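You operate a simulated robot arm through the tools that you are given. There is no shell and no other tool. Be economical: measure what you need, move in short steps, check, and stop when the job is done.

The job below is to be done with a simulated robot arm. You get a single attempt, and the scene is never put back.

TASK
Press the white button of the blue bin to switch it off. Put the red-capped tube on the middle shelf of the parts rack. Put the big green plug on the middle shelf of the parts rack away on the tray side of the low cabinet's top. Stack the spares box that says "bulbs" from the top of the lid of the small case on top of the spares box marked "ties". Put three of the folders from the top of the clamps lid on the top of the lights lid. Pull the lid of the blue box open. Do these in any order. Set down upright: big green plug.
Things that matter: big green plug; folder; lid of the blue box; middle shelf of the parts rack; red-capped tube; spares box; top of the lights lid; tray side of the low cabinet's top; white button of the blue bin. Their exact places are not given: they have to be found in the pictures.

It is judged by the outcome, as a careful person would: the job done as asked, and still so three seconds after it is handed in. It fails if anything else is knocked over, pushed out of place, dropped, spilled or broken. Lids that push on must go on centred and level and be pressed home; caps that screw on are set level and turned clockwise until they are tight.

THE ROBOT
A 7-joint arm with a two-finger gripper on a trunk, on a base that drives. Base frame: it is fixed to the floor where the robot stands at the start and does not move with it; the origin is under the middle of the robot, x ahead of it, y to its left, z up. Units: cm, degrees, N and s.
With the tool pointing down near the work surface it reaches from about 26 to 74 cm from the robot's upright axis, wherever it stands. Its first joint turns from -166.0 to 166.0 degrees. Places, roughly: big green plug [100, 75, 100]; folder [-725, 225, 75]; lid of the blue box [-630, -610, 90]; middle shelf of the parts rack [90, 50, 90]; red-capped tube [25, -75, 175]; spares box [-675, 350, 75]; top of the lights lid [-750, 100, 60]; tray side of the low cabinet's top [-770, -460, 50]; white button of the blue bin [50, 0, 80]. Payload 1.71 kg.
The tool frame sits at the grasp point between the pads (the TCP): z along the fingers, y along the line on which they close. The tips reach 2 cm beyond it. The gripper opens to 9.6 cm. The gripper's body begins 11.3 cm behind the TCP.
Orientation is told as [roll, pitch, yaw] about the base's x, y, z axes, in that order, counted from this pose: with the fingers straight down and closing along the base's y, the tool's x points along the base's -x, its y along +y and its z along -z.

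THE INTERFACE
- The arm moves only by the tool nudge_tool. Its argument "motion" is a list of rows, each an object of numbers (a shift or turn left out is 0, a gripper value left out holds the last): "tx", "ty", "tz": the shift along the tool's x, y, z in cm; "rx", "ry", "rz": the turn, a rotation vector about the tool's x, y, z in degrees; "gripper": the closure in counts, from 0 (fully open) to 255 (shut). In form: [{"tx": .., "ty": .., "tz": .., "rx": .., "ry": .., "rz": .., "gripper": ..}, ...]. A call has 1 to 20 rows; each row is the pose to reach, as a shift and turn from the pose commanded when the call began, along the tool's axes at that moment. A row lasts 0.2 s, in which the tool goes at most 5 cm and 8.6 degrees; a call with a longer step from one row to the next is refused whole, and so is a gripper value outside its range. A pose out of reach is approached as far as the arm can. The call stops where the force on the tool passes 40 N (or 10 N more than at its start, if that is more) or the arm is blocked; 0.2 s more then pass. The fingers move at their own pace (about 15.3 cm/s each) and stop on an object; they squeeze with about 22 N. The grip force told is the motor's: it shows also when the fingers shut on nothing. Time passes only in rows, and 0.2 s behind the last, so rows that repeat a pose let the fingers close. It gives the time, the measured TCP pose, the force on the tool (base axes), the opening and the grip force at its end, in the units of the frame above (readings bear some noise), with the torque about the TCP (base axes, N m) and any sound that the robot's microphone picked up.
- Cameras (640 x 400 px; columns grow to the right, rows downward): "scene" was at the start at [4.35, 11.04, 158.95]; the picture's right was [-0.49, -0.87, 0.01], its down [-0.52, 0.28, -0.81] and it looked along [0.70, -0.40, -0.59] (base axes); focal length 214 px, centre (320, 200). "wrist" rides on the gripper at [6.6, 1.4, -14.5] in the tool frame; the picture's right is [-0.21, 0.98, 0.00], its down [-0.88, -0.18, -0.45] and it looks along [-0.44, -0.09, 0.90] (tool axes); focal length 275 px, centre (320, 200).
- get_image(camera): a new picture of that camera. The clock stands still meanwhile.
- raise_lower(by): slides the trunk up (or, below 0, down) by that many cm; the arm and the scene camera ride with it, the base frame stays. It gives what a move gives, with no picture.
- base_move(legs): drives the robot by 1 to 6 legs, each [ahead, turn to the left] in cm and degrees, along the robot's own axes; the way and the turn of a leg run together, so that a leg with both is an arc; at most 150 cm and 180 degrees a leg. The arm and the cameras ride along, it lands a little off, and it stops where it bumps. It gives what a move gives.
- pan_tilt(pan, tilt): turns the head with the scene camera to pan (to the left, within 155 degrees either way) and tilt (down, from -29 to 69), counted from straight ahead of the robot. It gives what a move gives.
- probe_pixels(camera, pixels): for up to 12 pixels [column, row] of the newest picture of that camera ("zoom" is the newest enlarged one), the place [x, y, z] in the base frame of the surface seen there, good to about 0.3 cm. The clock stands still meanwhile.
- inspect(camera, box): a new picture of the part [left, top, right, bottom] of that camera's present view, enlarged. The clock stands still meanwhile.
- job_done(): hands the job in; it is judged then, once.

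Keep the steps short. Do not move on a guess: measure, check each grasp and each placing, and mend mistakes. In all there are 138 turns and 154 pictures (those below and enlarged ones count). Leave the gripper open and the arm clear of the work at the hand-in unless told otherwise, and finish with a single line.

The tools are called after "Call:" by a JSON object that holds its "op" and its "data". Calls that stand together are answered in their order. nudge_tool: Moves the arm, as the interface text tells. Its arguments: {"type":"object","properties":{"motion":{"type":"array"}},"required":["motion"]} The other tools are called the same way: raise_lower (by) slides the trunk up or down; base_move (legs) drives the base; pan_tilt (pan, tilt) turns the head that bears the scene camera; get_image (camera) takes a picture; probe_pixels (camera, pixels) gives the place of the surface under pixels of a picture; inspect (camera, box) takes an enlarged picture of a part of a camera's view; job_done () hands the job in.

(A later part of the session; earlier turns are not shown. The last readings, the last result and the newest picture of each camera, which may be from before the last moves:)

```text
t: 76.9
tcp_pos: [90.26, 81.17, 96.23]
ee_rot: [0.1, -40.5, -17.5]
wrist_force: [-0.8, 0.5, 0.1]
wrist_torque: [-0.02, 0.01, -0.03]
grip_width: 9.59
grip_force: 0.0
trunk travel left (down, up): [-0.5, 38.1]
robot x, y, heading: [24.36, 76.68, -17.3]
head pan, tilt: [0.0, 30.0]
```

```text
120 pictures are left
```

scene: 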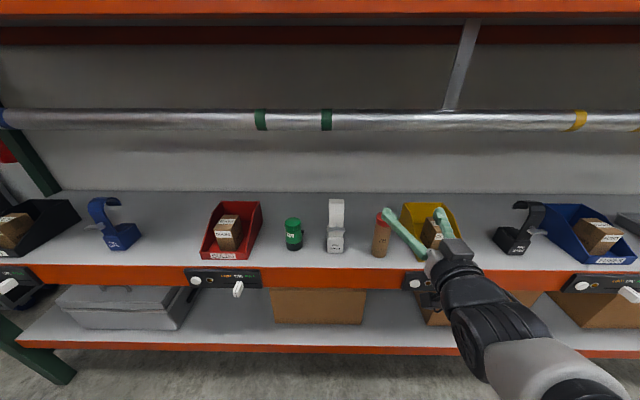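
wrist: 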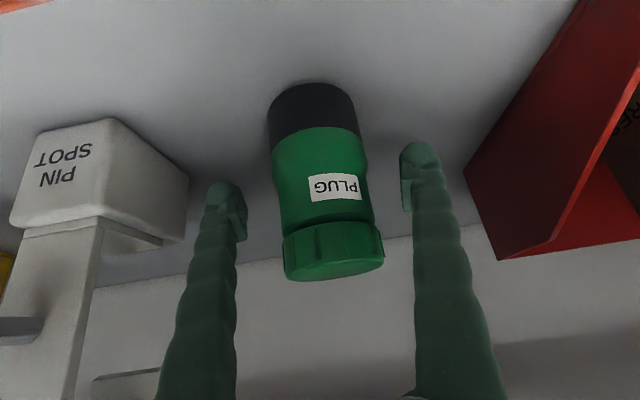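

The plug lies between the fingers. Closing and lifting.

Call:
{"op": "nudge_tool", "data": {"motion": [{"gripper": 255}, {"gripper": 255}, {"gripper": 255}, {"gripper": 255}, {"tx": -0.65, "tz": -0.76}, {"tx": -1.9, "tz": -2.3}, {"tx": -1.9, "tz": -2.3}]}}

Call:
{"op": "get_image", "data": {"camera": "wrist"}}

```text
t: 78.5
tcp_pos: [90.04, 81.12, 99.06]
ee_rot: [0.1, -40.4, -17.6]
wrist_force: [-0.3, -0.2, -2.8]
wrist_torque: [0.01, -0.02, 0.04]
grip_width: 5.59
grip_force: 22.7
trunk travel left (down, up): [-0.5, 38.1]
robot x, y, heading: [24.13, 76.34, -17.0]
head pan, tilt: [0.0, 30.0]
```

```text
119 pictures are left
```

wrist: 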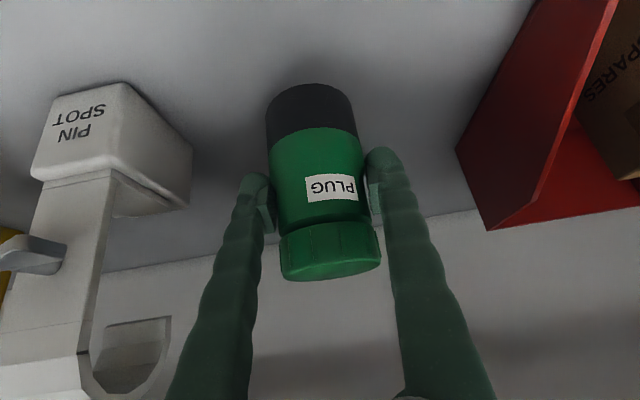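

Held (5.6 cm, 2.8 N). Withdrawing from the shelf and centring the arm, then I'll look around behind for the way.

Call:
{"op": "nudge_tool", "data": {"motion": [{"tx": 1.6, "tz": -3.6}, {"tx": 3.4, "tz": -7.2}, {"tx": 5.2, "tz": -10.8}, {"tx": 7, "tz": -14.4}, {"tx": 9, "tz": -18}, {"tx": 9, "tz": -19, "ty": -4.5}, {"tx": 9, "tz": -19, "ty": -9}, {"tx": 9, "tz": -19, "ty": -13.5}, {"tx": 9, "tz": -19, "ty": -18}, {"tx": 9, "tz": -19, "ty": -22}, {"tx": 9, "tz": -19, "ty": -22}]}}

Call:
{"op": "base_move", "data": {"legs": [[-20, 0], [0, 180]]}}

Call:
{"op": "pan_tilt", "data": {"pan": 0, "tilt": 15}}

Call:
{"op": "get_image", "data": {"camera": "scene"}}

```text
t: 80.9
tcp_pos: [65.23, 65.87, 107.9]
ee_rot: [0.0, -40.4, -17.5]
wrist_force: [-0.2, -1.1, -3.5]
wrist_torque: [0.01, -0.01, -0.04]
grip_width: 5.56
grip_force: 22.1
trunk travel left (down, up): [-0.5, 38.1]
robot x, y, heading: [24.89, 76.38, -17.5]
head pan, tilt: [0.0, 30.0]
```

```text
t: 91.4
tcp_pos: [-35.82, 92.07, 107.76]
ee_rot: [0.0, -40.4, 163.4]
wrist_force: [0.5, 0.3, -3.2]
wrist_torque: [-0.01, -0.06, 0.0]
grip_width: 5.57
grip_force: 22.0
trunk travel left (down, up): [-0.5, 38.1]
robot x, y, heading: [5.42, 82.89, 163.7]
head pan, tilt: [0.0, 30.0]
```

```text
t: 92.2
tcp_pos: [-35.01, 91.83, 107.98]
ee_rot: [0.0, -40.7, 163.4]
wrist_force: [-1.5, -0.2, -2.9]
wrist_torque: [-0.01, -0.08, 0.0]
grip_width: 5.6
grip_force: 21.8
trunk travel left (down, up): [-0.5, 38.1]
robot x, y, heading: [5.62, 83.24, 163.5]
head pan, tilt: [0.0, 15.0]
```

```text
118 pictures are left
```

scene: 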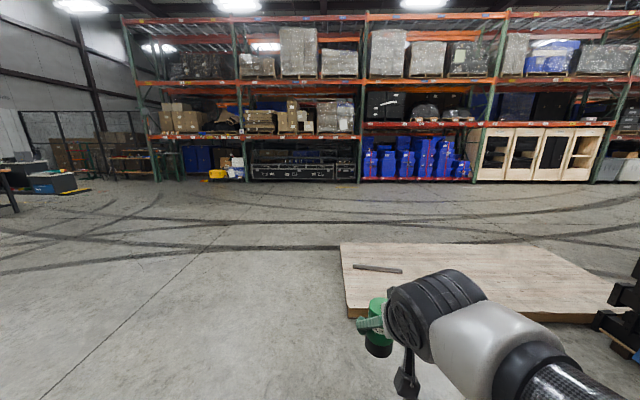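

Plywood slab on floor ahead. The cabinet direction is ~51° to the left of heading. Looking there.

Call:
{"op": "pan_tilt", "data": {"pan": 50, "tilt": 12}}

Call:
{"op": "get_image", "data": {"camera": "scene"}}

Call:
{"op": "inspect", "data": {"camera": "scene", "box": [200, 100, 460, 260]}}

```text
t: 93.3
tcp_pos: [-34.28, 91.65, 108.37]
ee_rot: [-0.1, -41.4, 163.3]
wrist_force: [-0.3, 0.3, -2.9]
wrist_torque: [-0.01, -0.03, 0.02]
grip_width: 5.58
grip_force: 22.1
trunk travel left (down, up): [-0.5, 38.1]
robot x, y, heading: [5.09, 83.48, 163.8]
head pan, tilt: [50.0, 12.0]
```

```text
117 pictures are left
```

scene: 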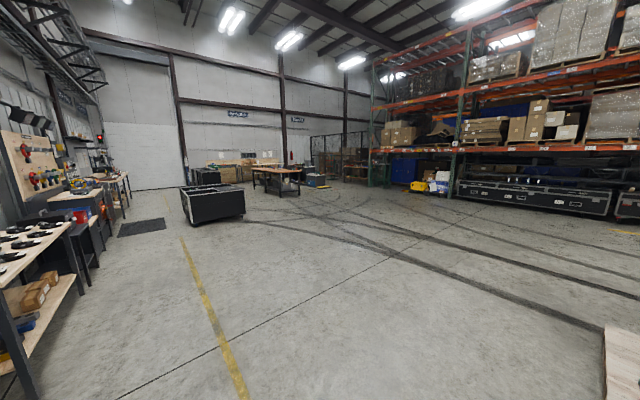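

```text
2.46 times, centred on (330, 180) of scene
```

zoom: 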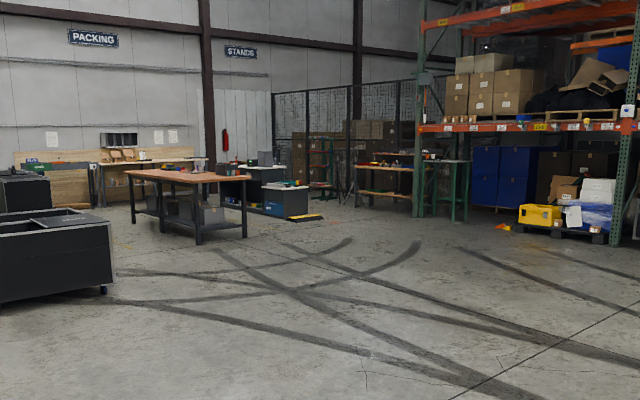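

The orange table is likely the blue box's place and the low black cabinets behind it the plug's. Probing those.

Call:
{"op": "probe_pixels", "data": {"camera": "zoom", "pixels": [[285, 187], [262, 168], [240, 165], [185, 178], [130, 175], [240, 180], [285, 215], [310, 217], [200, 240], [420, 200], [460, 200], [108, 280]]}}

Call:
{"op": "inspect", "data": {"camera": "scene", "box": [240, 155, 340, 215]}}

```text
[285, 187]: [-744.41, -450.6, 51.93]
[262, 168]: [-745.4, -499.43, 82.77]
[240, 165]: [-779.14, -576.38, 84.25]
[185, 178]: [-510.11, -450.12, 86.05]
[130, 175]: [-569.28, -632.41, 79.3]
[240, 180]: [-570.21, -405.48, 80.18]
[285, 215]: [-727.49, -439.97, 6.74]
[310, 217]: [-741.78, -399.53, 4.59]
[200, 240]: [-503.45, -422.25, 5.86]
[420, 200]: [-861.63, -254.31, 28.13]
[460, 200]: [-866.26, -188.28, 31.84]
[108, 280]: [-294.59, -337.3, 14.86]
```

```text
6.40 times, centred on (290, 185) of scene
```

zoom: 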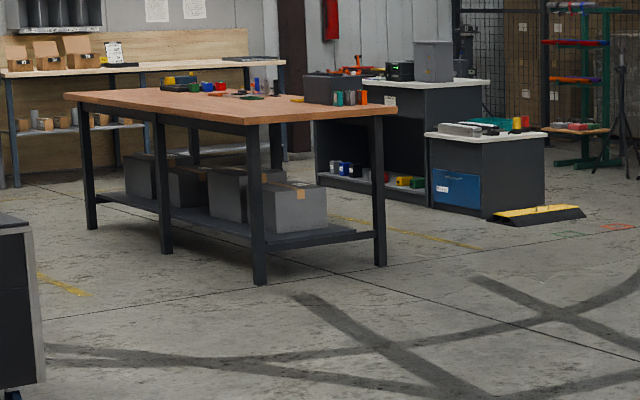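

The low white-topped cabinet is around (-750,-450). The floor along azimuth 214° is clear, so I'll drive about 700 cm.

Call:
{"op": "base_move", "data": {"legs": [[0, 50.5], [150, 0], [150, 0], [150, 0], [150, 0], [100, 0]]}}

Call:
{"op": "pan_tilt", "data": {"pan": 5, "tilt": 25}}

Call:
{"op": "get_image", "data": {"camera": "scene"}}

```text
t: 131.3
tcp_pos: [-594.21, -335.31, 108.3]
ee_rot: [0.1, -41.3, -147.3]
wrist_force: [0.8, -0.5, -2.6]
wrist_torque: [0.01, -0.01, -0.01]
grip_width: 5.57
grip_force: 21.7
trunk travel left (down, up): [-0.5, 38.1]
robot x, y, heading: [-561.93, -311.19, -147.1]
head pan, tilt: [50.0, 12.0]
```

```text
t: 132.4
tcp_pos: [-593.3, -334.85, 108.72]
ee_rot: [0.0, -41.7, -147.3]
wrist_force: [0.6, 1.0, -3.0]
wrist_torque: [0.03, -0.01, 0.04]
grip_width: 5.56
grip_force: 22.0
trunk travel left (down, up): [-0.5, 38.1]
robot x, y, heading: [-561.58, -310.91, -147.2]
head pan, tilt: [5.0, 25.0]
```

```text
114 pictures are left
```

scene: 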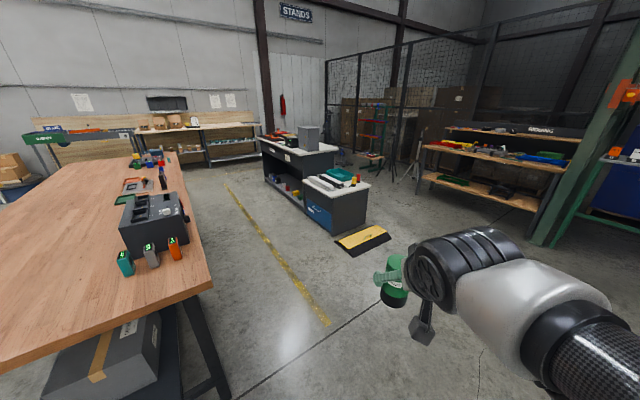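

The low cabinet is at (340,185) with a floor wedge in front. Zooming in and measuring it.

Call:
{"op": "inspect", "data": {"camera": "scene", "box": [250, 120, 410, 260]}}

Call:
{"op": "probe_pixels", "data": {"camera": "zoom", "pixels": [[215, 260], [330, 330], [470, 290], [350, 240], [330, 300], [330, 400], [340, 480], [460, 380], [420, 440], [540, 490], [260, 270], [300, 280]]}}

```text
2.86 times, centred on (330, 190) of scene
```

zoom: 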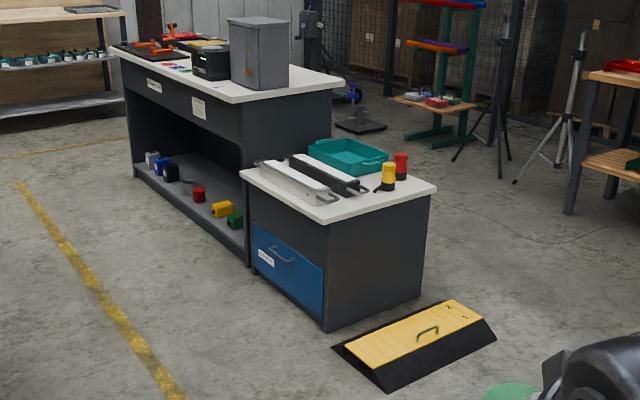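

```text
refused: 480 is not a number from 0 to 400
```

The tray side has a teal tray with yellow and red plugs beside it. The free area is at zoom ~(375,205). Probing.

Call:
{"op": "probe_pixels", "data": {"camera": "zoom", "pixels": [[242, 172], [328, 222], [436, 186], [385, 205], [362, 205], [350, 150], [388, 172], [401, 165], [320, 195], [355, 185], [410, 195], [315, 143]]}}

Call:
{"op": "probe_pixels", "data": {"camera": "zoom", "pixels": [[325, 320], [420, 285], [385, 390], [495, 338], [440, 300], [335, 345], [388, 190], [402, 180], [350, 172], [340, 160]]}}

```text
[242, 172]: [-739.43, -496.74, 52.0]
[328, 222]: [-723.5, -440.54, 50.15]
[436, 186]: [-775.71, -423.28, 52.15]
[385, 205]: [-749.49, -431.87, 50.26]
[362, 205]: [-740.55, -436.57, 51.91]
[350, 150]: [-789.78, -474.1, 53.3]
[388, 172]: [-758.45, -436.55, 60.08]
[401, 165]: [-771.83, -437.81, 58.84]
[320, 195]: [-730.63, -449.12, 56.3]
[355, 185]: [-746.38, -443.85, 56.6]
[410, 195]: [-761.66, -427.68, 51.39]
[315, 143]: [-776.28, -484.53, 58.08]
```

```text
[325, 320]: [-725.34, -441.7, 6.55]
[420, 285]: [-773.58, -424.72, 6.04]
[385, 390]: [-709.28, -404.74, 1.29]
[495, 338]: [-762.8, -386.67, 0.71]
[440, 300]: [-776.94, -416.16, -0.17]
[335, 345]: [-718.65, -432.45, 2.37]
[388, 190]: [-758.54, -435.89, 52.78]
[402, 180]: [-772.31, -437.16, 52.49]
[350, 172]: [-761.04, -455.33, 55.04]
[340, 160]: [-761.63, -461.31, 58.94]
```

I need the obstacles near the far side (tripods, bench, shelf rack post) before driving around.

Call:
{"op": "probe_pixels", "data": {"camera": "scene", "pixels": [[392, 181], [416, 179], [415, 150], [380, 170], [370, 165], [430, 185], [535, 212], [480, 185], [420, 178], [450, 195], [400, 200], [545, 240]]}}

```text
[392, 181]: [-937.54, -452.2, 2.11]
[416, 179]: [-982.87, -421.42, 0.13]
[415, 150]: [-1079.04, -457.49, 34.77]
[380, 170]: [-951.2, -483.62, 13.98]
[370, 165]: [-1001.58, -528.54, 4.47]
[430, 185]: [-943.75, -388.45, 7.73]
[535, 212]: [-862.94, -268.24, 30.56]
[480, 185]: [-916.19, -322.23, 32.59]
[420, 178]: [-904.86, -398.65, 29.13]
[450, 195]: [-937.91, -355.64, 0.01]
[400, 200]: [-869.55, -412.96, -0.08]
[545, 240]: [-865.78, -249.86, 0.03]
```

There is room: the bench is past x≈-865. I'll drive to about (-767,-331) and look at the cabinet top.

Call:
{"op": "base_move", "data": {"legs": [[0, -27.1], [140, 0], [66, 0], [0, 65]]}}

Call:
{"op": "pan_tilt", "data": {"pan": 10, "tilt": 45}}

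Call:
{"op": "get_image", "data": {"camera": "scene"}}

```text
t: 148.1
tcp_pos: [-772.17, -371.0, 109.11]
ee_rot: [-0.1, -42.2, -108.7]
wrist_force: [-0.1, -0.2, -3.1]
wrist_torque: [0.03, 0.01, -0.02]
grip_width: 5.56
grip_force: 22.2
trunk travel left (down, up): [-0.5, 38.1]
robot x, y, heading: [-762.78, -333.19, -108.6]
head pan, tilt: [5.0, 25.0]
```

```text
t: 149.0
tcp_pos: [-771.32, -368.93, 109.71]
ee_rot: [-0.1, -43.3, -108.5]
wrist_force: [-1.0, 0.2, -3.6]
wrist_torque: [0.01, 0.02, 0.01]
grip_width: 5.54
grip_force: 21.7
trunk travel left (down, up): [-0.5, 38.1]
robot x, y, heading: [-762.58, -333.18, -108.3]
head pan, tilt: [10.0, 45.0]
```

```text
112 pictures are left
```

scene: 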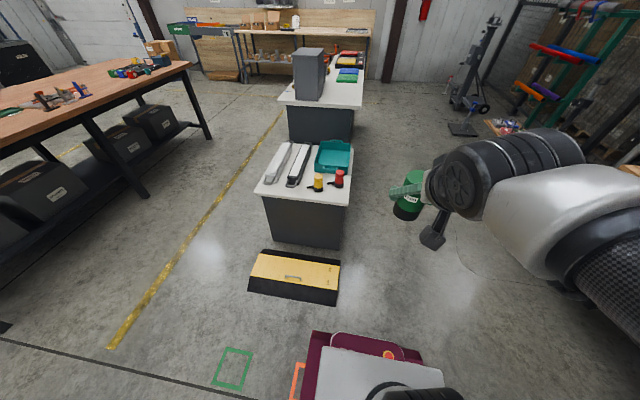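

Good view. Zooming on the cabinet top.

Call:
{"op": "inspect", "data": {"camera": "scene", "box": [245, 130, 365, 205]}}

Call:
{"op": "probe_pixels", "data": {"camera": "zoom", "pixels": [[65, 320], [555, 395], [590, 90], [470, 365], [400, 275], [505, 280], [395, 230], [480, 235], [560, 260], [310, 300], [450, 330], [560, 180]]}}

```text
5.33 times, centred on (305, 168) of scene
```

zoom: 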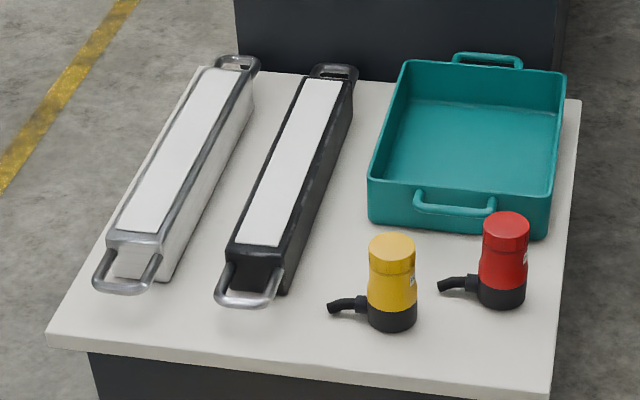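

```text
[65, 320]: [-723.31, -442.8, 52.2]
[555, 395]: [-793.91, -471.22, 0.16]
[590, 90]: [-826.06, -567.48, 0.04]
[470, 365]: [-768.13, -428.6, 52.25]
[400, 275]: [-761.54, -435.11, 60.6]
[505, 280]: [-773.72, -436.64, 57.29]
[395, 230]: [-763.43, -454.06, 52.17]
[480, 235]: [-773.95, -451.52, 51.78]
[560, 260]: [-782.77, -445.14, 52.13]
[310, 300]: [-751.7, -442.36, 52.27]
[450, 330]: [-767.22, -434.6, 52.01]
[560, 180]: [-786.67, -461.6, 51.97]
```

Yellow and red plugs occupy the tray side; the front-right corner (in front of the red plug) is free. The best stance is off the far-right corner, facing -38°. I'll drive around the wedge to about (-817,-396).

Call:
{"op": "base_move", "data": {"legs": [[0, -71.7], [30, 0], [0, 69.1], [67, 0], [0, 72.8]]}}

Call:
{"op": "pan_tilt", "data": {"pan": 0, "tilt": 50}}

Call:
{"op": "get_image", "data": {"camera": "scene"}}

```text
t: 165.7
tcp_pos: [-787.06, -416.34, 109.54]
ee_rot: [0.0, -42.9, -39.0]
wrist_force: [-0.7, 0.5, -3.3]
wrist_torque: [0.01, 0.03, 0.0]
grip_width: 5.57
grip_force: 22.2
trunk travel left (down, up): [-0.5, 38.1]
robot x, y, heading: [-818.2, -395.66, -39.2]
head pan, tilt: [10.0, 45.0]
```

```text
t: 166.4
tcp_pos: [-789.17, -414.68, 110.43]
ee_rot: [-0.2, -44.4, -39.1]
wrist_force: [0.1, -1.4, -2.7]
wrist_torque: [0.07, 0.08, 0.03]
grip_width: 5.53
grip_force: 22.0
trunk travel left (down, up): [-0.5, 38.1]
robot x, y, heading: [-817.76, -395.58, -39.0]
head pan, tilt: [0.0, 50.0]
```

```text
110 pictures are left
```

scene: 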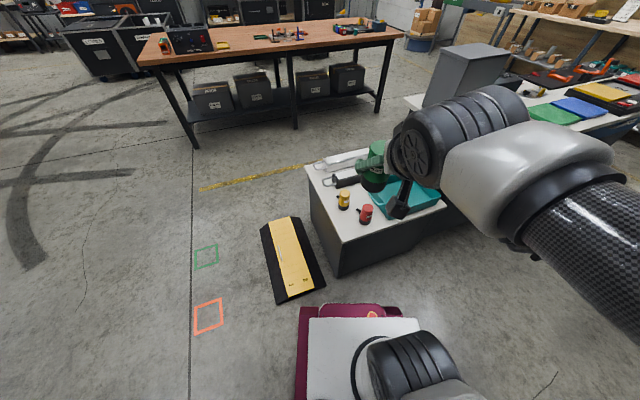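

Zooming on the near corner of the top to refine the spot.

Call:
{"op": "inspect", "data": {"camera": "scene", "box": [300, 140, 460, 260]}}

Call:
{"op": "probe_pixels", "data": {"camera": "scene", "pixels": [[343, 243], [345, 235], [346, 225], [366, 206], [366, 211], [366, 219], [344, 191], [344, 200], [344, 206], [330, 215], [390, 226], [361, 209]]}}

```text
3.33 times, centred on (380, 200) of scene
```

zoom: 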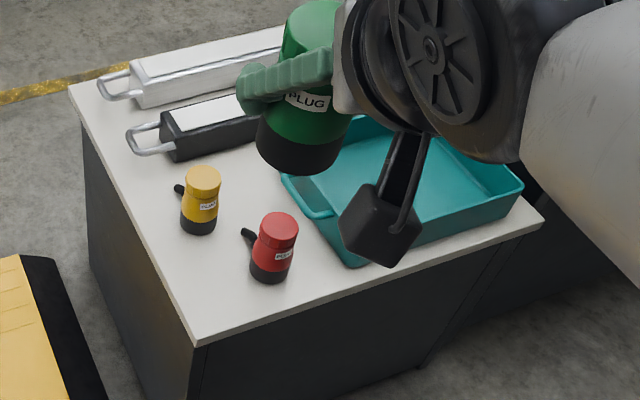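

```text
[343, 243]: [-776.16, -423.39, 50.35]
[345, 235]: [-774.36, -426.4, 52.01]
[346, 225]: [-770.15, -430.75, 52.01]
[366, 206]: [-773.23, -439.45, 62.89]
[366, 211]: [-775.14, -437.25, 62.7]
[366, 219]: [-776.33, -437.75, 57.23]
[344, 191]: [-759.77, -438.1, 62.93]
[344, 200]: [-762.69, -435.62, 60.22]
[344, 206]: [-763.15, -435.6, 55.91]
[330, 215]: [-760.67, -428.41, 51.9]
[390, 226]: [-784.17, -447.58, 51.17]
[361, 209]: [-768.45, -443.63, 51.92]
```

Target spot centre: (-773.0,-430.4), about 9 cm from red. I'll descend part-way to z≈75 while correcting pitch to -40.5.

Call:
{"op": "nudge_tool", "data": {"motion": [{"tx": 0.9, "ty": -0.2, "tz": 4.5, "ry": 0.5}, {"tx": 1.8, "ty": -0.4, "tz": 9, "ry": 1}, {"tx": 2.8, "ty": -0.7, "tz": 13.5, "ry": 1.5}, {"tx": 3.7, "ty": -0.9, "tz": 18, "ry": 2}, {"tx": 4.6, "ty": -1.1, "tz": 22.5, "ry": 2.5}, {"tx": 5.5, "ty": -1.3, "tz": 27, "ry": 3}, {"tx": 6.5, "ty": -1.6, "tz": 31.5, "ry": 3.5}, {"tx": 7.4, "ty": -1.8, "tz": 36, "ry": 3.9}, {"tx": 8.4, "ty": -2, "tz": 40.7, "ry": 3.9}, {"tx": 8.4, "ty": -2, "tz": 40.7, "ry": 3.9}]}}

Call:
{"op": "get_image", "data": {"camera": "wrist"}}

```text
t: 168.6
tcp_pos: [-759.49, -396.83, 98.16]
ee_rot: [28.1, -61.0, -24.2]
wrist_force: [-2.4, -1.0, -2.1]
wrist_torque: [0.04, 0.02, 0.09]
grip_width: 5.14
grip_force: 22.3
out of reach, approached as far as the arm can: row 5, 6, 7, 8
trunk travel left (down, up): [-0.5, 38.1]
robot x, y, heading: [-817.95, -395.4, -38.8]
head pan, tilt: [0.0, 50.0]
stopped in row 10: the arm was blocked; the commanded pose is now the measured one
```

```text
108 pictures are left
```

wrist: 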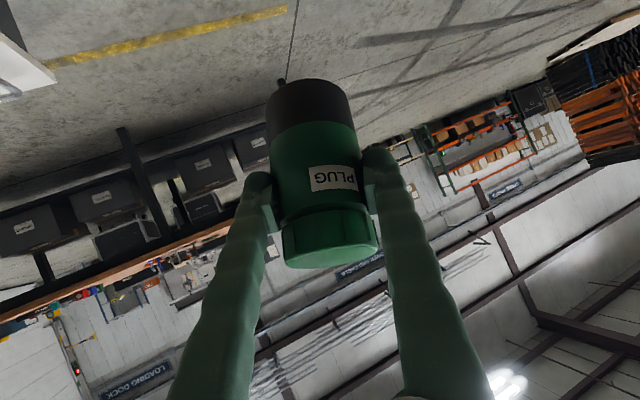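

The arm took a bad configuration and was blocked; the plug is still held. Checking the scene.

Call:
{"op": "get_image", "data": {"camera": "scene"}}

```text
107 pictures are left
```

scene: 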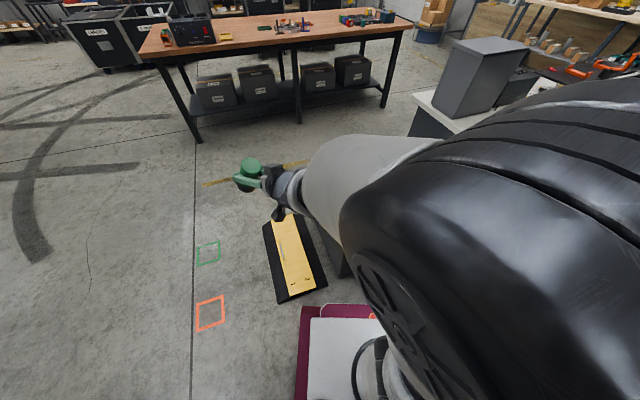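

I'll raise the trunk 15 cm for room, then undo the twist (rx 39, ry 16, rz 14).

Call:
{"op": "raise_lower", "data": {"by": 15}}

Call:
{"op": "nudge_tool", "data": {"motion": [{"rx": 6.6, "ry": 2.7, "rz": 2.3}, {"rx": 13.1, "ry": 5.5, "rz": 4.6}, {"rx": 19.7, "ry": 8.2, "rz": 6.9}, {"rx": 26.2, "ry": 10.9, "rz": 9.2}, {"rx": 32.8, "ry": 13.7, "rz": 11.5}, {"rx": 39.3, "ry": 16.4, "rz": 13.8}, {"rx": 39.3, "ry": 16.4, "rz": 13.8}]}}

Call:
{"op": "get_image", "data": {"camera": "scene"}}

```text
t: 170.3
tcp_pos: [-759.03, -396.61, 112.84]
ee_rot: [27.7, -60.6, -24.0]
wrist_force: [-1.0, -0.1, -2.5]
wrist_torque: [-0.01, 0.02, 0.01]
grip_width: 5.11
grip_force: 21.7
trunk travel left (down, up): [-15.5, 23.1]
robot x, y, heading: [-817.62, -395.43, -39.0]
head pan, tilt: [0.0, 50.0]
```

```text
t: 171.0
tcp_pos: [-759.66, -399.06, 115.45]
ee_rot: [28.7, -52.4, -39.6]
wrist_force: [-0.3, -0.5, -3.1]
wrist_torque: [0.03, 0.05, 0.05]
grip_width: 5.11
grip_force: 22.0
trunk travel left (down, up): [-15.5, 23.1]
robot x, y, heading: [-817.9, -394.92, -39.0]
head pan, tilt: [0.0, 50.0]
stopped in row 3: the arm was blocked; the commanded pose is now the measured one
```

```text
106 pictures are left
```

scene: 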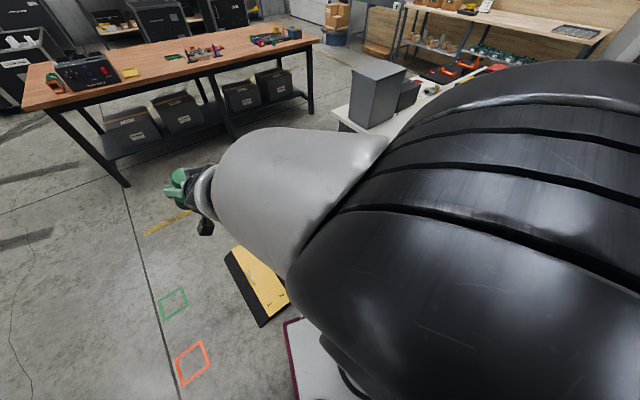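

The elbow folded up against the head. I'll extend the hand forward and to the right to unfold it (12 cm ahead, 10 cm right).

Call:
{"op": "nudge_tool", "data": {"motion": [{"tx": -1.8, "ty": -3.3, "tz": 0.9}, {"tx": -3.6, "ty": -6.6, "tz": 1.8}, {"tx": -5.4, "ty": -10, "tz": 2.6}, {"tx": -7.3, "ty": -13.3, "tz": 3.5}, {"tx": -7.3, "ty": -13.3, "tz": 3.5}]}}

Call:
{"op": "get_image", "data": {"camera": "scene"}}

```text
t: 171.3
tcp_pos: [-759.61, -399.2, 115.67]
ee_rot: [27.4, -53.5, -37.8]
wrist_force: [-0.2, -0.8, -2.6]
wrist_torque: [0.03, 0.01, 0.09]
grip_width: 5.1
grip_force: 22.5
trunk travel left (down, up): [-15.5, 23.1]
robot x, y, heading: [-817.75, -395.25, -38.8]
head pan, tilt: [0.0, 50.0]
stopped in row 1: the arm was blocked; the commanded pose is now the measured one
```

```text
105 pictures are left
```

scene: 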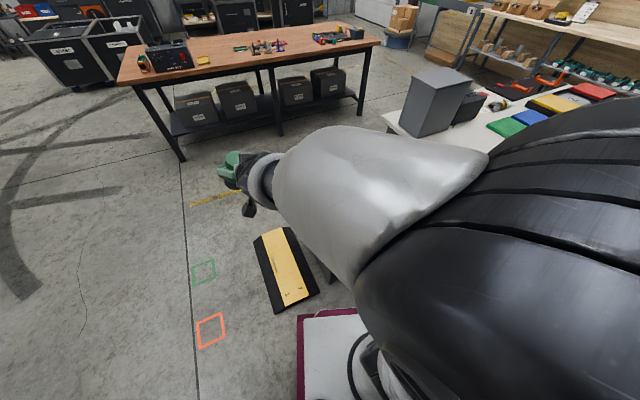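

Still blocked. I'll swing the head away, then test small moves one direction at a time (up, then left).

Call:
{"op": "pan_tilt", "data": {"pan": 100, "tilt": 20}}

Call:
{"op": "nudge_tool", "data": {"motion": [{"tx": -1.2, "ty": 0.45, "tz": -0.8}, {"tx": -2.4, "ty": 0.9, "tz": -1.6}, {"tx": -2.4, "ty": 0.9, "tz": -1.6}]}}

Call:
{"op": "nudge_tool", "data": {"motion": [{"ty": 1.3, "tz": 0.7}, {"ty": 2.6, "tz": 1.4}, {"ty": 2.6, "tz": 1.4}]}}

Call:
{"op": "get_image", "data": {"camera": "scene"}}

```text
t: 173.1
tcp_pos: [-759.31, -398.8, 115.78]
ee_rot: [27.4, -53.6, -37.3]
wrist_force: [0.3, 0.2, -2.5]
wrist_torque: [-0.02, 0.07, 0.0]
grip_width: 5.06
grip_force: 21.7
trunk travel left (down, up): [-15.5, 23.1]
robot x, y, heading: [-817.68, -395.5, -39.0]
head pan, tilt: [100.0, 20.0]
```

```text
t: 173.4
tcp_pos: [-760.03, -398.35, 116.58]
ee_rot: [29.1, -53.8, -39.2]
wrist_force: [-0.5, 0.2, -2.7]
wrist_torque: [0.01, 0.03, -0.01]
grip_width: 5.08
grip_force: 21.8
trunk travel left (down, up): [-15.5, 23.1]
robot x, y, heading: [-818.01, -395.32, -39.0]
head pan, tilt: [100.0, 20.0]
stopped in row 1: the arm was blocked; the commanded pose is now the measured one
```

```text
t: 173.7
tcp_pos: [-760.3, -397.7, 116.91]
ee_rot: [32.4, -53.2, -42.3]
wrist_force: [-1.6, -1.5, -1.8]
wrist_torque: [0.05, 0.02, 0.04]
grip_width: 5.07
grip_force: 21.9
trunk travel left (down, up): [-15.5, 23.1]
robot x, y, heading: [-817.71, -395.53, -38.8]
head pan, tilt: [100.0, 20.0]
stopped in row 1: the arm was blocked; the commanded pose is now the measured one
```

```text
104 pictures are left
```

scene: 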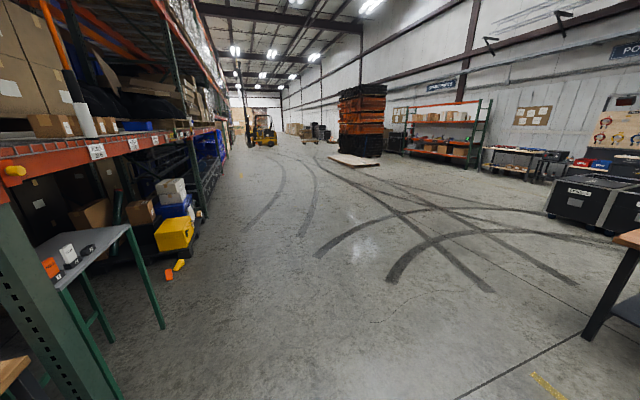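

Each call creeps a little; probably a near-singular pose, so I'll use very small steps: untwist rx slowly.

Call:
{"op": "nudge_tool", "data": {"motion": [{"rx": 1}, {"rx": 2}, {"rx": 3}, {"rx": 4}, {"rx": 5}, {"rx": 6}, {"rx": 7}, {"rx": 8}, {"rx": 9}, {"rx": 10}, {"rx": 11}, {"rx": 12}, {"rx": 13}, {"rx": 14}, {"rx": 15}, {"rx": 16}, {"rx": 17}, {"rx": 18}, {"rx": 19}, {"rx": 20}]}}

Call:
{"op": "pan_tilt", "data": {"pan": -20, "tilt": 40}}

Call:
{"op": "get_image", "data": {"camera": "scene"}}

```text
t: 174.1
tcp_pos: [-761.09, -397.55, 116.89]
ee_rot: [34.9, -51.9, -45.2]
wrist_force: [-0.7, 0.2, -1.5]
wrist_torque: [0.01, 0.02, 0.04]
grip_width: 5.09
grip_force: 22.3
trunk travel left (down, up): [-15.5, 23.1]
robot x, y, heading: [-818.0, -395.07, -39.1]
head pan, tilt: [100.0, 20.0]
stopped in row 1: the arm was blocked; the commanded pose is now the measured one
```

```text
t: 176.1
tcp_pos: [-760.66, -396.8, 116.99]
ee_rot: [34.9, -51.9, -44.5]
wrist_force: [-0.4, 0.0, -2.5]
wrist_torque: [0.0, 0.05, -0.03]
grip_width: 5.07
grip_force: 22.4
trunk travel left (down, up): [-15.5, 23.1]
robot x, y, heading: [-818.41, -395.31, -39.1]
head pan, tilt: [-20.0, 40.0]
```

```text
103 pictures are left
```

scene: 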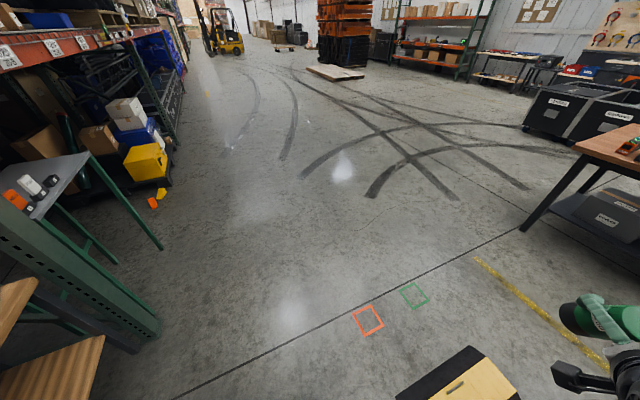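

The head seems to be physically stopped by the elbow. I'll send it back left and extend along the tool axis to unfold the elbow.

Call:
{"op": "pan_tilt", "data": {"pan": 140, "tilt": 0}}

Call:
{"op": "nudge_tool", "data": {"motion": [{"tz": 0.5}, {"tz": 1}, {"tz": 2}, {"tz": 3}, {"tz": 4}, {"tz": 6}, {"tz": 8}, {"tz": 10}, {"tz": 10}]}}

Call:
{"op": "nudge_tool", "data": {"motion": [{"ty": -0.5}, {"ty": -1}, {"ty": -2}, {"ty": -3}, {"ty": -4}, {"ty": -5}, {"ty": -5}]}}

```text
t: 178.5
tcp_pos: [-760.74, -397.1, 116.94]
ee_rot: [34.9, -52.0, -44.8]
wrist_force: [0.0, 0.5, -3.4]
wrist_torque: [0.0, 0.07, -0.01]
grip_width: 5.07
grip_force: 22.1
trunk travel left (down, up): [-15.5, 23.1]
robot x, y, heading: [-817.86, -395.36, -38.9]
head pan, tilt: [140.0, 0.0]
```

```text
t: 179.2
tcp_pos: [-760.22, -397.12, 116.94]
ee_rot: [37.1, -52.2, -47.0]
wrist_force: [0.1, 0.1, -1.9]
wrist_torque: [0.02, 0.06, 0.06]
grip_width: 5.06
grip_force: 22.0
trunk travel left (down, up): [-15.5, 23.1]
robot x, y, heading: [-817.92, -395.11, -39.0]
head pan, tilt: [140.0, 0.0]
stopped in row 3: the arm was blocked; the commanded pose is now the measured one
```

```text
t: 180.8
tcp_pos: [-760.89, -400.9, 114.99]
ee_rot: [34.9, -53.8, -44.6]
wrist_force: [0.2, -0.4, -3.3]
wrist_torque: [0.0, 0.06, 0.0]
grip_width: 5.06
grip_force: 21.9
trunk travel left (down, up): [-15.5, 23.1]
robot x, y, heading: [-817.92, -395.47, -39.0]
head pan, tilt: [140.0, 0.0]
```

Moving -ty succeeded. Continuing in that direction, then looking.

Call:
{"op": "nudge_tool", "data": {"motion": [{"ty": -1.5}, {"ty": -3}, {"ty": -4.5}, {"ty": -6}, {"ty": -7.5}, {"ty": -9}, {"ty": -10.5}, {"ty": -12}, {"ty": -13.5}, {"ty": -15}, {"ty": -15}]}}

Call:
{"op": "get_image", "data": {"camera": "wrist"}}

```text
t: 183.2
tcp_pos: [-765.84, -414.4, 110.29]
ee_rot: [35.0, -53.3, -44.5]
wrist_force: [0.5, -1.0, -3.4]
wrist_torque: [0.02, 0.05, 0.01]
grip_width: 5.06
grip_force: 22.0
trunk travel left (down, up): [-15.5, 23.1]
robot x, y, heading: [-818.31, -395.16, -38.9]
head pan, tilt: [140.0, 0.0]
```

```text
102 pictures are left
```

wrist: 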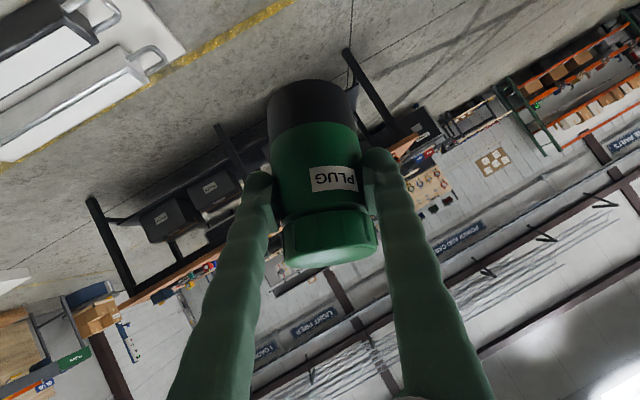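

It's moving freely now. Untwisting rx +35° gently.

Call:
{"op": "nudge_tool", "data": {"motion": [{"rx": 3}, {"rx": 6}, {"rx": 9}, {"rx": 12}, {"rx": 15}, {"rx": 18}, {"rx": 21}, {"rx": 24}, {"rx": 27}, {"rx": 30}, {"rx": 33}, {"rx": 35}, {"rx": 35}]}}

Call:
{"op": "pan_tilt", "data": {"pan": 0, "tilt": 50}}

Call:
{"op": "get_image", "data": {"camera": "scene"}}

```text
t: 185.3
tcp_pos: [-776.77, -430.95, 111.74]
ee_rot: [16.5, -52.2, -73.3]
wrist_force: [-1.4, -0.9, -2.7]
wrist_torque: [0.12, -0.09, 0.19]
grip_width: 5.04
grip_force: 22.0
trunk travel left (down, up): [-15.5, 23.1]
robot x, y, heading: [-818.14, -395.55, -38.7]
head pan, tilt: [140.0, 0.0]
stopped in row 10: the arm was blocked; the commanded pose is now the measured one
```

```text
t: 187.5
tcp_pos: [-776.2, -430.41, 111.54]
ee_rot: [16.6, -52.0, -72.9]
wrist_force: [0.7, -0.6, -2.1]
wrist_torque: [0.04, 0.03, 0.03]
grip_width: 5.04
grip_force: 21.6
trunk travel left (down, up): [-15.5, 23.1]
robot x, y, heading: [-818.16, -395.62, -39.1]
head pan, tilt: [0.0, 50.0]
```

```text
101 pictures are left
```

scene: 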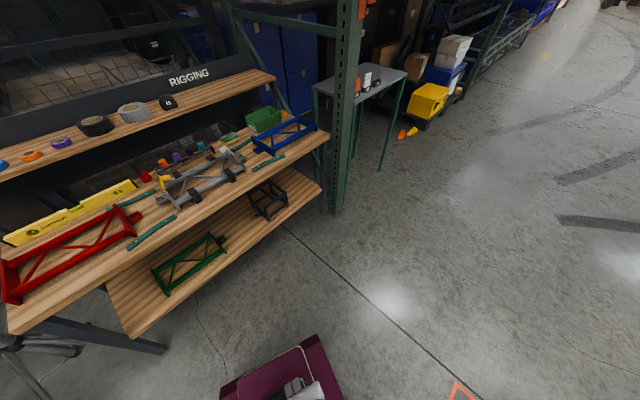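

The head is still being stopped by the arm. The hand is now straight ahead (54 cm), so I'll rotate slowly back to yaw -39, roll 0.

Call:
{"op": "nudge_tool", "data": {"motion": [{"rx": -0.9, "ry": 1.2, "rz": -2.1}, {"rx": -1.7, "ry": 2.4, "rz": -4.3}, {"rx": -2.6, "ry": 3.6, "rz": -6.4}, {"rx": -3.5, "ry": 4.8, "rz": -8.5}, {"rx": -4.4, "ry": 6, "rz": -10.7}, {"rx": -5.2, "ry": 7.1, "rz": -12.8}, {"rx": -6.1, "ry": 8.3, "rz": -14.9}, {"rx": -7, "ry": 9.5, "rz": -17}, {"rx": -7.8, "ry": 10.7, "rz": -19.2}, {"rx": -8.7, "ry": 11.9, "rz": -21.3}, {"rx": -8.7, "ry": 11.9, "rz": -21.3}]}}

Call:
{"op": "get_image", "data": {"camera": "wrist"}}

```text
t: 187.9
tcp_pos: [-780.86, -433.66, 112.47]
ee_rot: [18.1, -52.4, -78.9]
wrist_force: [-2.3, 0.3, -3.4]
wrist_torque: [0.05, -0.11, 0.19]
grip_width: 5.02
grip_force: 22.0
trunk travel left (down, up): [-15.5, 23.1]
robot x, y, heading: [-818.05, -395.26, -38.8]
head pan, tilt: [0.0, 50.0]
stopped in row 1: the arm was blocked; the commanded pose is now the measured one
```

```text
100 pictures are left
```

wrist: 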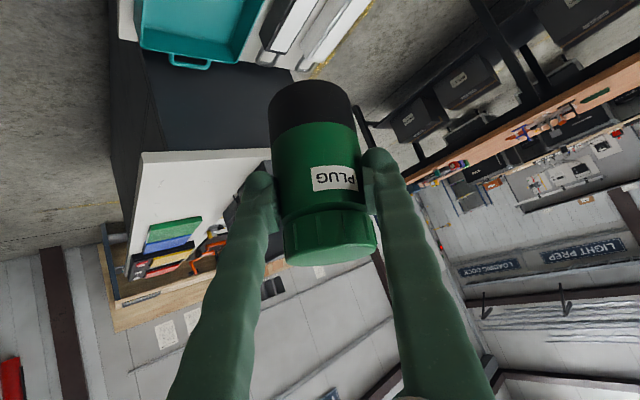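

The plug has slid slightly in the pads but is held. The head's command may be pressing on the arm. I'll put the head fully to the left and then retry moving the hand backward/up.

Call:
{"op": "pan_tilt", "data": {"pan": 150, "tilt": -20}}

Call:
{"op": "nudge_tool", "data": {"motion": [{"ty": -1}, {"ty": -2}, {"ty": -3}, {"ty": -4}, {"ty": -5}, {"ty": -5}]}}

Call:
{"op": "get_image", "data": {"camera": "scene"}}

```text
t: 190.2
tcp_pos: [-780.54, -433.41, 112.03]
ee_rot: [17.4, -52.4, -78.3]
wrist_force: [-0.3, 0.4, -2.1]
wrist_torque: [0.06, 0.05, -0.02]
grip_width: 5.02
grip_force: 21.5
trunk travel left (down, up): [-15.5, 23.1]
robot x, y, heading: [-817.89, -395.48, -38.8]
head pan, tilt: [150.0, -20.0]
```

```text
t: 190.6
tcp_pos: [-786.12, -436.25, 112.92]
ee_rot: [19.8, -52.9, -86.4]
wrist_force: [-2.9, -0.7, -3.5]
wrist_torque: [0.08, -0.08, 0.19]
grip_width: 5.02
grip_force: 21.7
trunk travel left (down, up): [-15.5, 23.1]
robot x, y, heading: [-818.01, -395.48, -38.9]
head pan, tilt: [150.0, -20.0]
stopped in row 1: the arm was blocked; the commanded pose is now the measured one
```

```text
99 pictures are left
```

scene: 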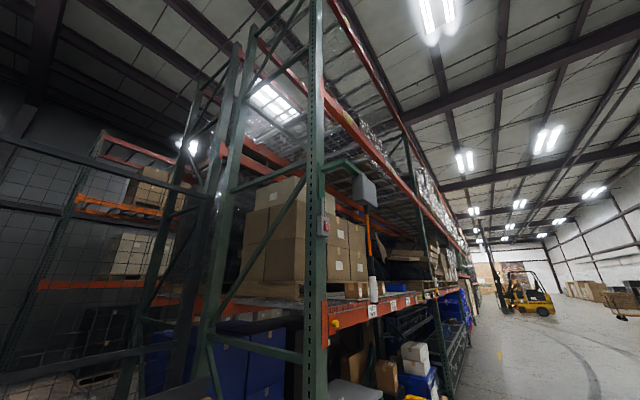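

Trying a slow radial extension (straightening the arm) to free the elbow.

Call:
{"op": "nudge_tool", "data": {"motion": [{"tx": -0.5, "ty": 0.3, "tz": 0.8}, {"tx": -1, "ty": 0.6, "tz": 1.6}, {"tx": -1.5, "ty": 0.9, "tz": 2.4}, {"tx": -2, "ty": 1.2, "tz": 3.2}, {"tx": -2.5, "ty": 1.5, "tz": 4.1}, {"tx": -3, "ty": 1.9, "tz": 4.9}, {"tx": -3.5, "ty": 2.2, "tz": 5.7}, {"tx": -4, "ty": 2.5, "tz": 6.5}, {"tx": -5, "ty": 3.1, "tz": 8.1}, {"tx": -6, "ty": 3.7, "tz": 9.7}, {"tx": -7, "ty": 4.3, "tz": 11.4}, {"tx": -8, "ty": 5, "tz": 13}]}}

Call:
{"op": "nudge_tool", "data": {"motion": [{"ty": -1}, {"ty": -2}, {"ty": -3}, {"ty": -4}, {"ty": -5}, {"ty": -5}]}}

```text
t: 190.9
tcp_pos: [-789.64, -437.67, 112.81]
ee_rot: [22.1, -52.5, -92.0]
wrist_force: [-2.0, -1.5, -3.5]
wrist_torque: [0.1, -0.1, 0.2]
grip_width: 5.01
grip_force: 22.4
trunk travel left (down, up): [-15.5, 23.1]
robot x, y, heading: [-818.39, -395.55, -39.0]
head pan, tilt: [150.0, -20.0]
stopped in row 1: the arm was blocked; the commanded pose is now the measured one
```

```text
t: 191.2
tcp_pos: [-792.84, -438.49, 112.57]
ee_rot: [25.1, -51.7, -97.0]
wrist_force: [-2.2, -0.5, -4.2]
wrist_torque: [0.06, -0.14, 0.21]
grip_width: 4.99
grip_force: 22.1
trunk travel left (down, up): [-15.5, 23.1]
robot x, y, heading: [-818.11, -395.09, -38.9]
head pan, tilt: [150.0, -20.0]
stopped in row 1: the arm was blocked; the commanded pose is now the measured one
```

Each attempt only swings the arm right a few degrees. I'll test several different small motions to find a free direction.

Call:
{"op": "nudge_tool", "data": {"motion": [{"rx": -1}, {"rx": -2}, {"rx": -3}, {"rx": -4}, {"rx": -4}]}}

Call:
{"op": "nudge_tool", "data": {"motion": [{"tz": -0.5}, {"tz": -1}, {"tz": -1.5}, {"tz": -2}, {"tz": -2}]}}

Call:
{"op": "nudge_tool", "data": {"motion": [{"rz": 1}, {"rz": 2}, {"rz": 3}, {"rz": 4}, {"rz": 4}]}}

Call:
{"op": "nudge_tool", "data": {"motion": [{"ry": -1}, {"ry": -2}, {"ry": -3}, {"ry": -4}, {"ry": -4}]}}

```text
t: 192.4
tcp_pos: [-791.4, -437.26, 112.13]
ee_rot: [27.5, -51.5, -94.5]
wrist_force: [0.0, 0.5, -3.4]
wrist_torque: [0.02, 0.05, 0.01]
grip_width: 5.0
grip_force: 22.5
trunk travel left (down, up): [-15.5, 23.1]
robot x, y, heading: [-818.0, -395.17, -39.1]
head pan, tilt: [150.0, -20.0]
```

```text
t: 193.8
tcp_pos: [-789.5, -432.97, 109.7]
ee_rot: [27.3, -46.5, -88.8]
wrist_force: [0.1, 1.1, -3.2]
wrist_torque: [0.07, 0.01, 0.01]
grip_width: 4.99
grip_force: 22.0
trunk travel left (down, up): [-15.5, 23.1]
robot x, y, heading: [-818.09, -395.17, -39.0]
head pan, tilt: [150.0, -20.0]
stopped in row 5: the arm was blocked; the commanded pose is now the measured one
```

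```text
t: 195.0
tcp_pos: [-790.15, -433.33, 110.04]
ee_rot: [30.7, -45.3, -94.8]
wrist_force: [-0.5, 0.4, -2.9]
wrist_torque: [0.07, 0.06, -0.03]
grip_width: 5.0
grip_force: 21.8
trunk travel left (down, up): [-15.5, 23.1]
robot x, y, heading: [-817.92, -395.54, -39.1]
head pan, tilt: [150.0, -20.0]
```

```text
t: 196.2
tcp_pos: [-790.16, -433.46, 110.0]
ee_rot: [32.7, -48.3, -97.7]
wrist_force: [0.5, -0.6, -3.2]
wrist_torque: [0.07, 0.11, -0.04]
grip_width: 5.01
grip_force: 23.2
trunk travel left (down, up): [-15.5, 23.1]
robot x, y, heading: [-817.69, -395.55, -38.9]
head pan, tilt: [150.0, -20.0]
```

Rotations rx-, rz+, ry- are free. Let me see whether the head can turn to view the arm now.

Call:
{"op": "pan_tilt", "data": {"pan": 30, "tilt": 40}}

Call:
{"op": "get_image", "data": {"camera": "scene"}}

Call:
{"op": "get_image", "data": {"camera": "wrist"}}

```text
t: 198.2
tcp_pos: [-790.13, -433.38, 110.32]
ee_rot: [32.8, -48.6, -97.8]
wrist_force: [-0.1, 0.5, -3.2]
wrist_torque: [0.06, 0.07, -0.06]
grip_width: 5.01
grip_force: 21.4
trunk travel left (down, up): [-15.5, 23.1]
robot x, y, heading: [-817.93, -395.25, -39.0]
head pan, tilt: [30.0, 40.0]
```

```text
98 pictures are left
```

scene: 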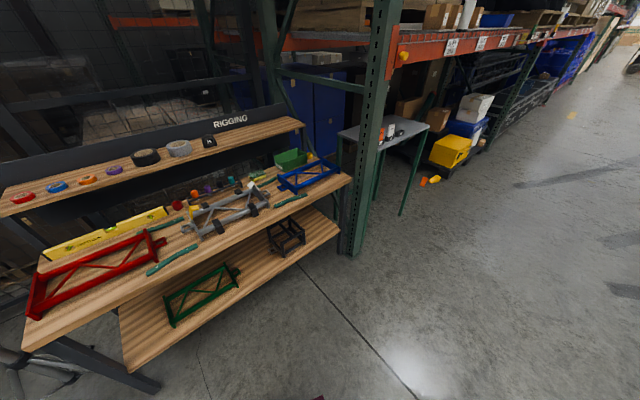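

```text
97 pictures are left
```

wrist: 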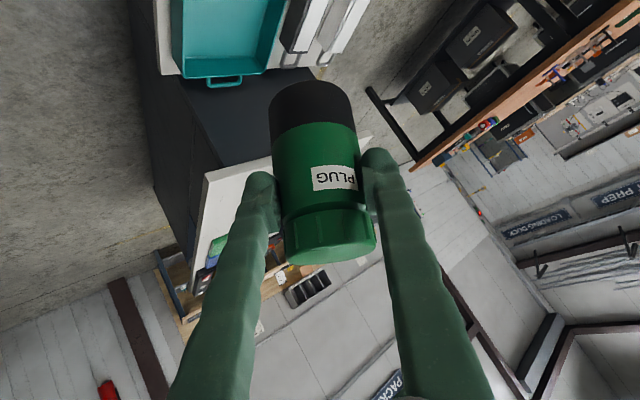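

The pose is consistent again. Trying the radial extension once more, very slowly (0.5 cm rows).

Call:
{"op": "nudge_tool", "data": {"motion": [{"tx": -0.24, "ty": 0.15, "tz": 0.41}, {"tx": -0.48, "ty": 0.29, "tz": 0.83}, {"tx": -0.72, "ty": 0.44, "tz": 1.24}, {"tx": -0.96, "ty": 0.58, "tz": 1.66}, {"tx": -1.2, "ty": 0.73, "tz": 2.07}, {"tx": -1.43, "ty": 0.88, "tz": 2.48}, {"tx": -1.9, "ty": 1.17, "tz": 3.3}, {"tx": -2.4, "ty": 1.46, "tz": 4.1}, {"tx": -2.9, "ty": 1.75, "tz": 5}, {"tx": -3.8, "ty": 2.3, "tz": 6.6}, {"tx": -4.8, "ty": 2.9, "tz": 8.3}]}}

Call:
{"op": "nudge_tool", "data": {"motion": [{"ty": -0.5}, {"ty": -1}, {"ty": -2}, {"ty": -3}, {"ty": -4}, {"ty": -5}]}}

Call:
{"op": "nudge_tool", "data": {"motion": [{"rx": 1}, {"rx": 2}, {"rx": 3}, {"rx": 4}]}}

```text
t: 200.6
tcp_pos: [-784.37, -441.32, 111.91]
ee_rot: [33.5, -50.2, -98.5]
wrist_force: [0.0, 0.0, -2.8]
wrist_torque: [0.06, 0.07, -0.01]
grip_width: 4.98
grip_force: 21.4
trunk travel left (down, up): [-15.5, 23.1]
robot x, y, heading: [-817.67, -395.64, -39.0]
head pan, tilt: [30.0, 40.0]
```

```text
t: 202.0
tcp_pos: [-788.83, -442.94, 110.17]
ee_rot: [33.7, -50.3, -98.5]
wrist_force: [0.4, 0.4, -3.3]
wrist_torque: [0.07, 0.07, 0.0]
grip_width: 5.01
grip_force: 22.4
trunk travel left (down, up): [-15.5, 23.1]
robot x, y, heading: [-818.03, -395.08, -39.1]
head pan, tilt: [30.0, 40.0]
```

```text
t: 203.0
tcp_pos: [-788.84, -442.84, 110.28]
ee_rot: [29.6, -50.2, -98.4]
wrist_force: [-0.3, 0.5, -3.3]
wrist_torque: [0.03, 0.03, 0.0]
grip_width: 5.0
grip_force: 22.2
trunk travel left (down, up): [-15.5, 23.1]
robot x, y, heading: [-817.86, -395.38, -38.9]
head pan, tilt: [30.0, 40.0]
```

Everything responds now. Continuing rx +28 slowly and checking whether the head frees.

Call:
{"op": "nudge_tool", "data": {"motion": [{"rx": 2}, {"rx": 4}, {"rx": 6}, {"rx": 8}, {"rx": 10}, {"rx": 12}, {"rx": 14}, {"rx": 16}, {"rx": 18}, {"rx": 20}, {"rx": 22}, {"rx": 24}, {"rx": 26}, {"rx": 28}, {"rx": 28}]}}

Call:
{"op": "pan_tilt", "data": {"pan": 0, "tilt": 50}}

Call:
{"op": "get_image", "data": {"camera": "scene"}}

```text
t: 206.2
tcp_pos: [-789.06, -443.01, 110.16]
ee_rot: [1.8, -50.3, -98.5]
wrist_force: [1.1, -0.7, -3.2]
wrist_torque: [0.07, -0.03, 0.02]
grip_width: 5.0
grip_force: 21.8
trunk travel left (down, up): [-15.5, 23.1]
robot x, y, heading: [-817.67, -395.21, -39.0]
head pan, tilt: [30.0, 40.0]
```

```text
t: 207.2
tcp_pos: [-789.14, -442.91, 110.13]
ee_rot: [1.8, -50.4, -98.4]
wrist_force: [-0.2, 0.0, -2.7]
wrist_torque: [0.04, -0.01, 0.0]
grip_width: 4.99
grip_force: 22.2
trunk travel left (down, up): [-15.5, 23.1]
robot x, y, heading: [-817.95, -395.57, -39.1]
head pan, tilt: [0.0, 50.0]
```

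```text
96 pictures are left
```

scene: 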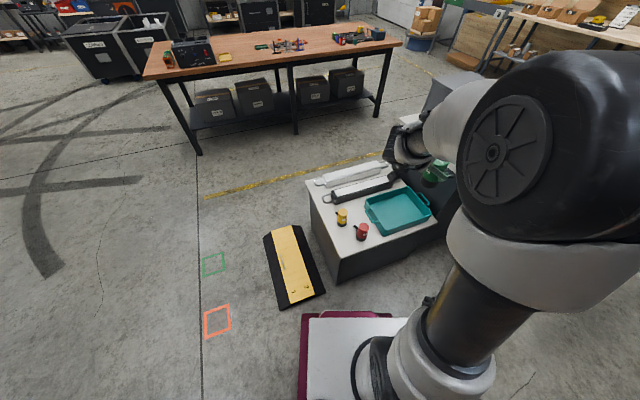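

The arm is untangled: roll 1.8, pitch -50, yaw -98. Now I'll yaw slowly back by +60 about the vertical.

Call:
{"op": "nudge_tool", "data": {"motion": [{"rx": -2.3, "rz": -1.9}, {"rx": -4.6, "rz": -3.8}, {"rx": -6.9, "rz": -5.7}, {"rx": -9.2, "rz": -7.7}, {"rx": -11.5, "rz": -9.6}, {"rx": -13.8, "rz": -11.5}, {"rx": -16.1, "rz": -13.4}, {"rx": -18.4, "rz": -15.3}, {"rx": -20.7, "rz": -17.2}, {"rx": -23, "rz": -19.1}, {"rx": -25.3, "rz": -21}, {"rx": -27.7, "rz": -23}, {"rx": -30, "rz": -24.9}, {"rx": -32.3, "rz": -26.8}, {"rx": -34.6, "rz": -28.7}, {"rx": -36.9, "rz": -30.6}, {"rx": -39.2, "rz": -32.5}, {"rx": -41.5, "rz": -34.5}, {"rx": -43.8, "rz": -36.4}, {"rx": -46.1, "rz": -38.3}]}}

Call:
{"op": "get_image", "data": {"camera": "scene"}}

```text
t: 210.8
tcp_pos: [-789.51, -441.96, 109.76]
ee_rot: [1.0, -52.0, -47.8]
wrist_force: [0.2, 1.3, -2.8]
wrist_torque: [-0.04, 0.06, -0.06]
grip_width: 5.0
grip_force: 22.3
out of reach, approached as far as the arm can: row 14
trunk travel left (down, up): [-15.5, 23.1]
robot x, y, heading: [-817.91, -395.28, -38.9]
head pan, tilt: [0.0, 50.0]
stopped in row 17: the arm was blocked; the commanded pose is now the measured one
```

```text
95 pictures are left
```

scene: 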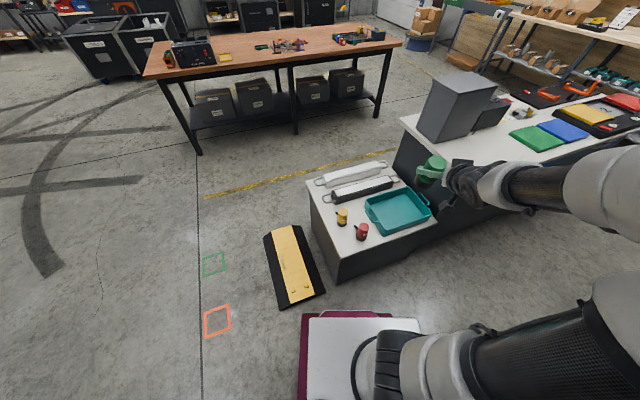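

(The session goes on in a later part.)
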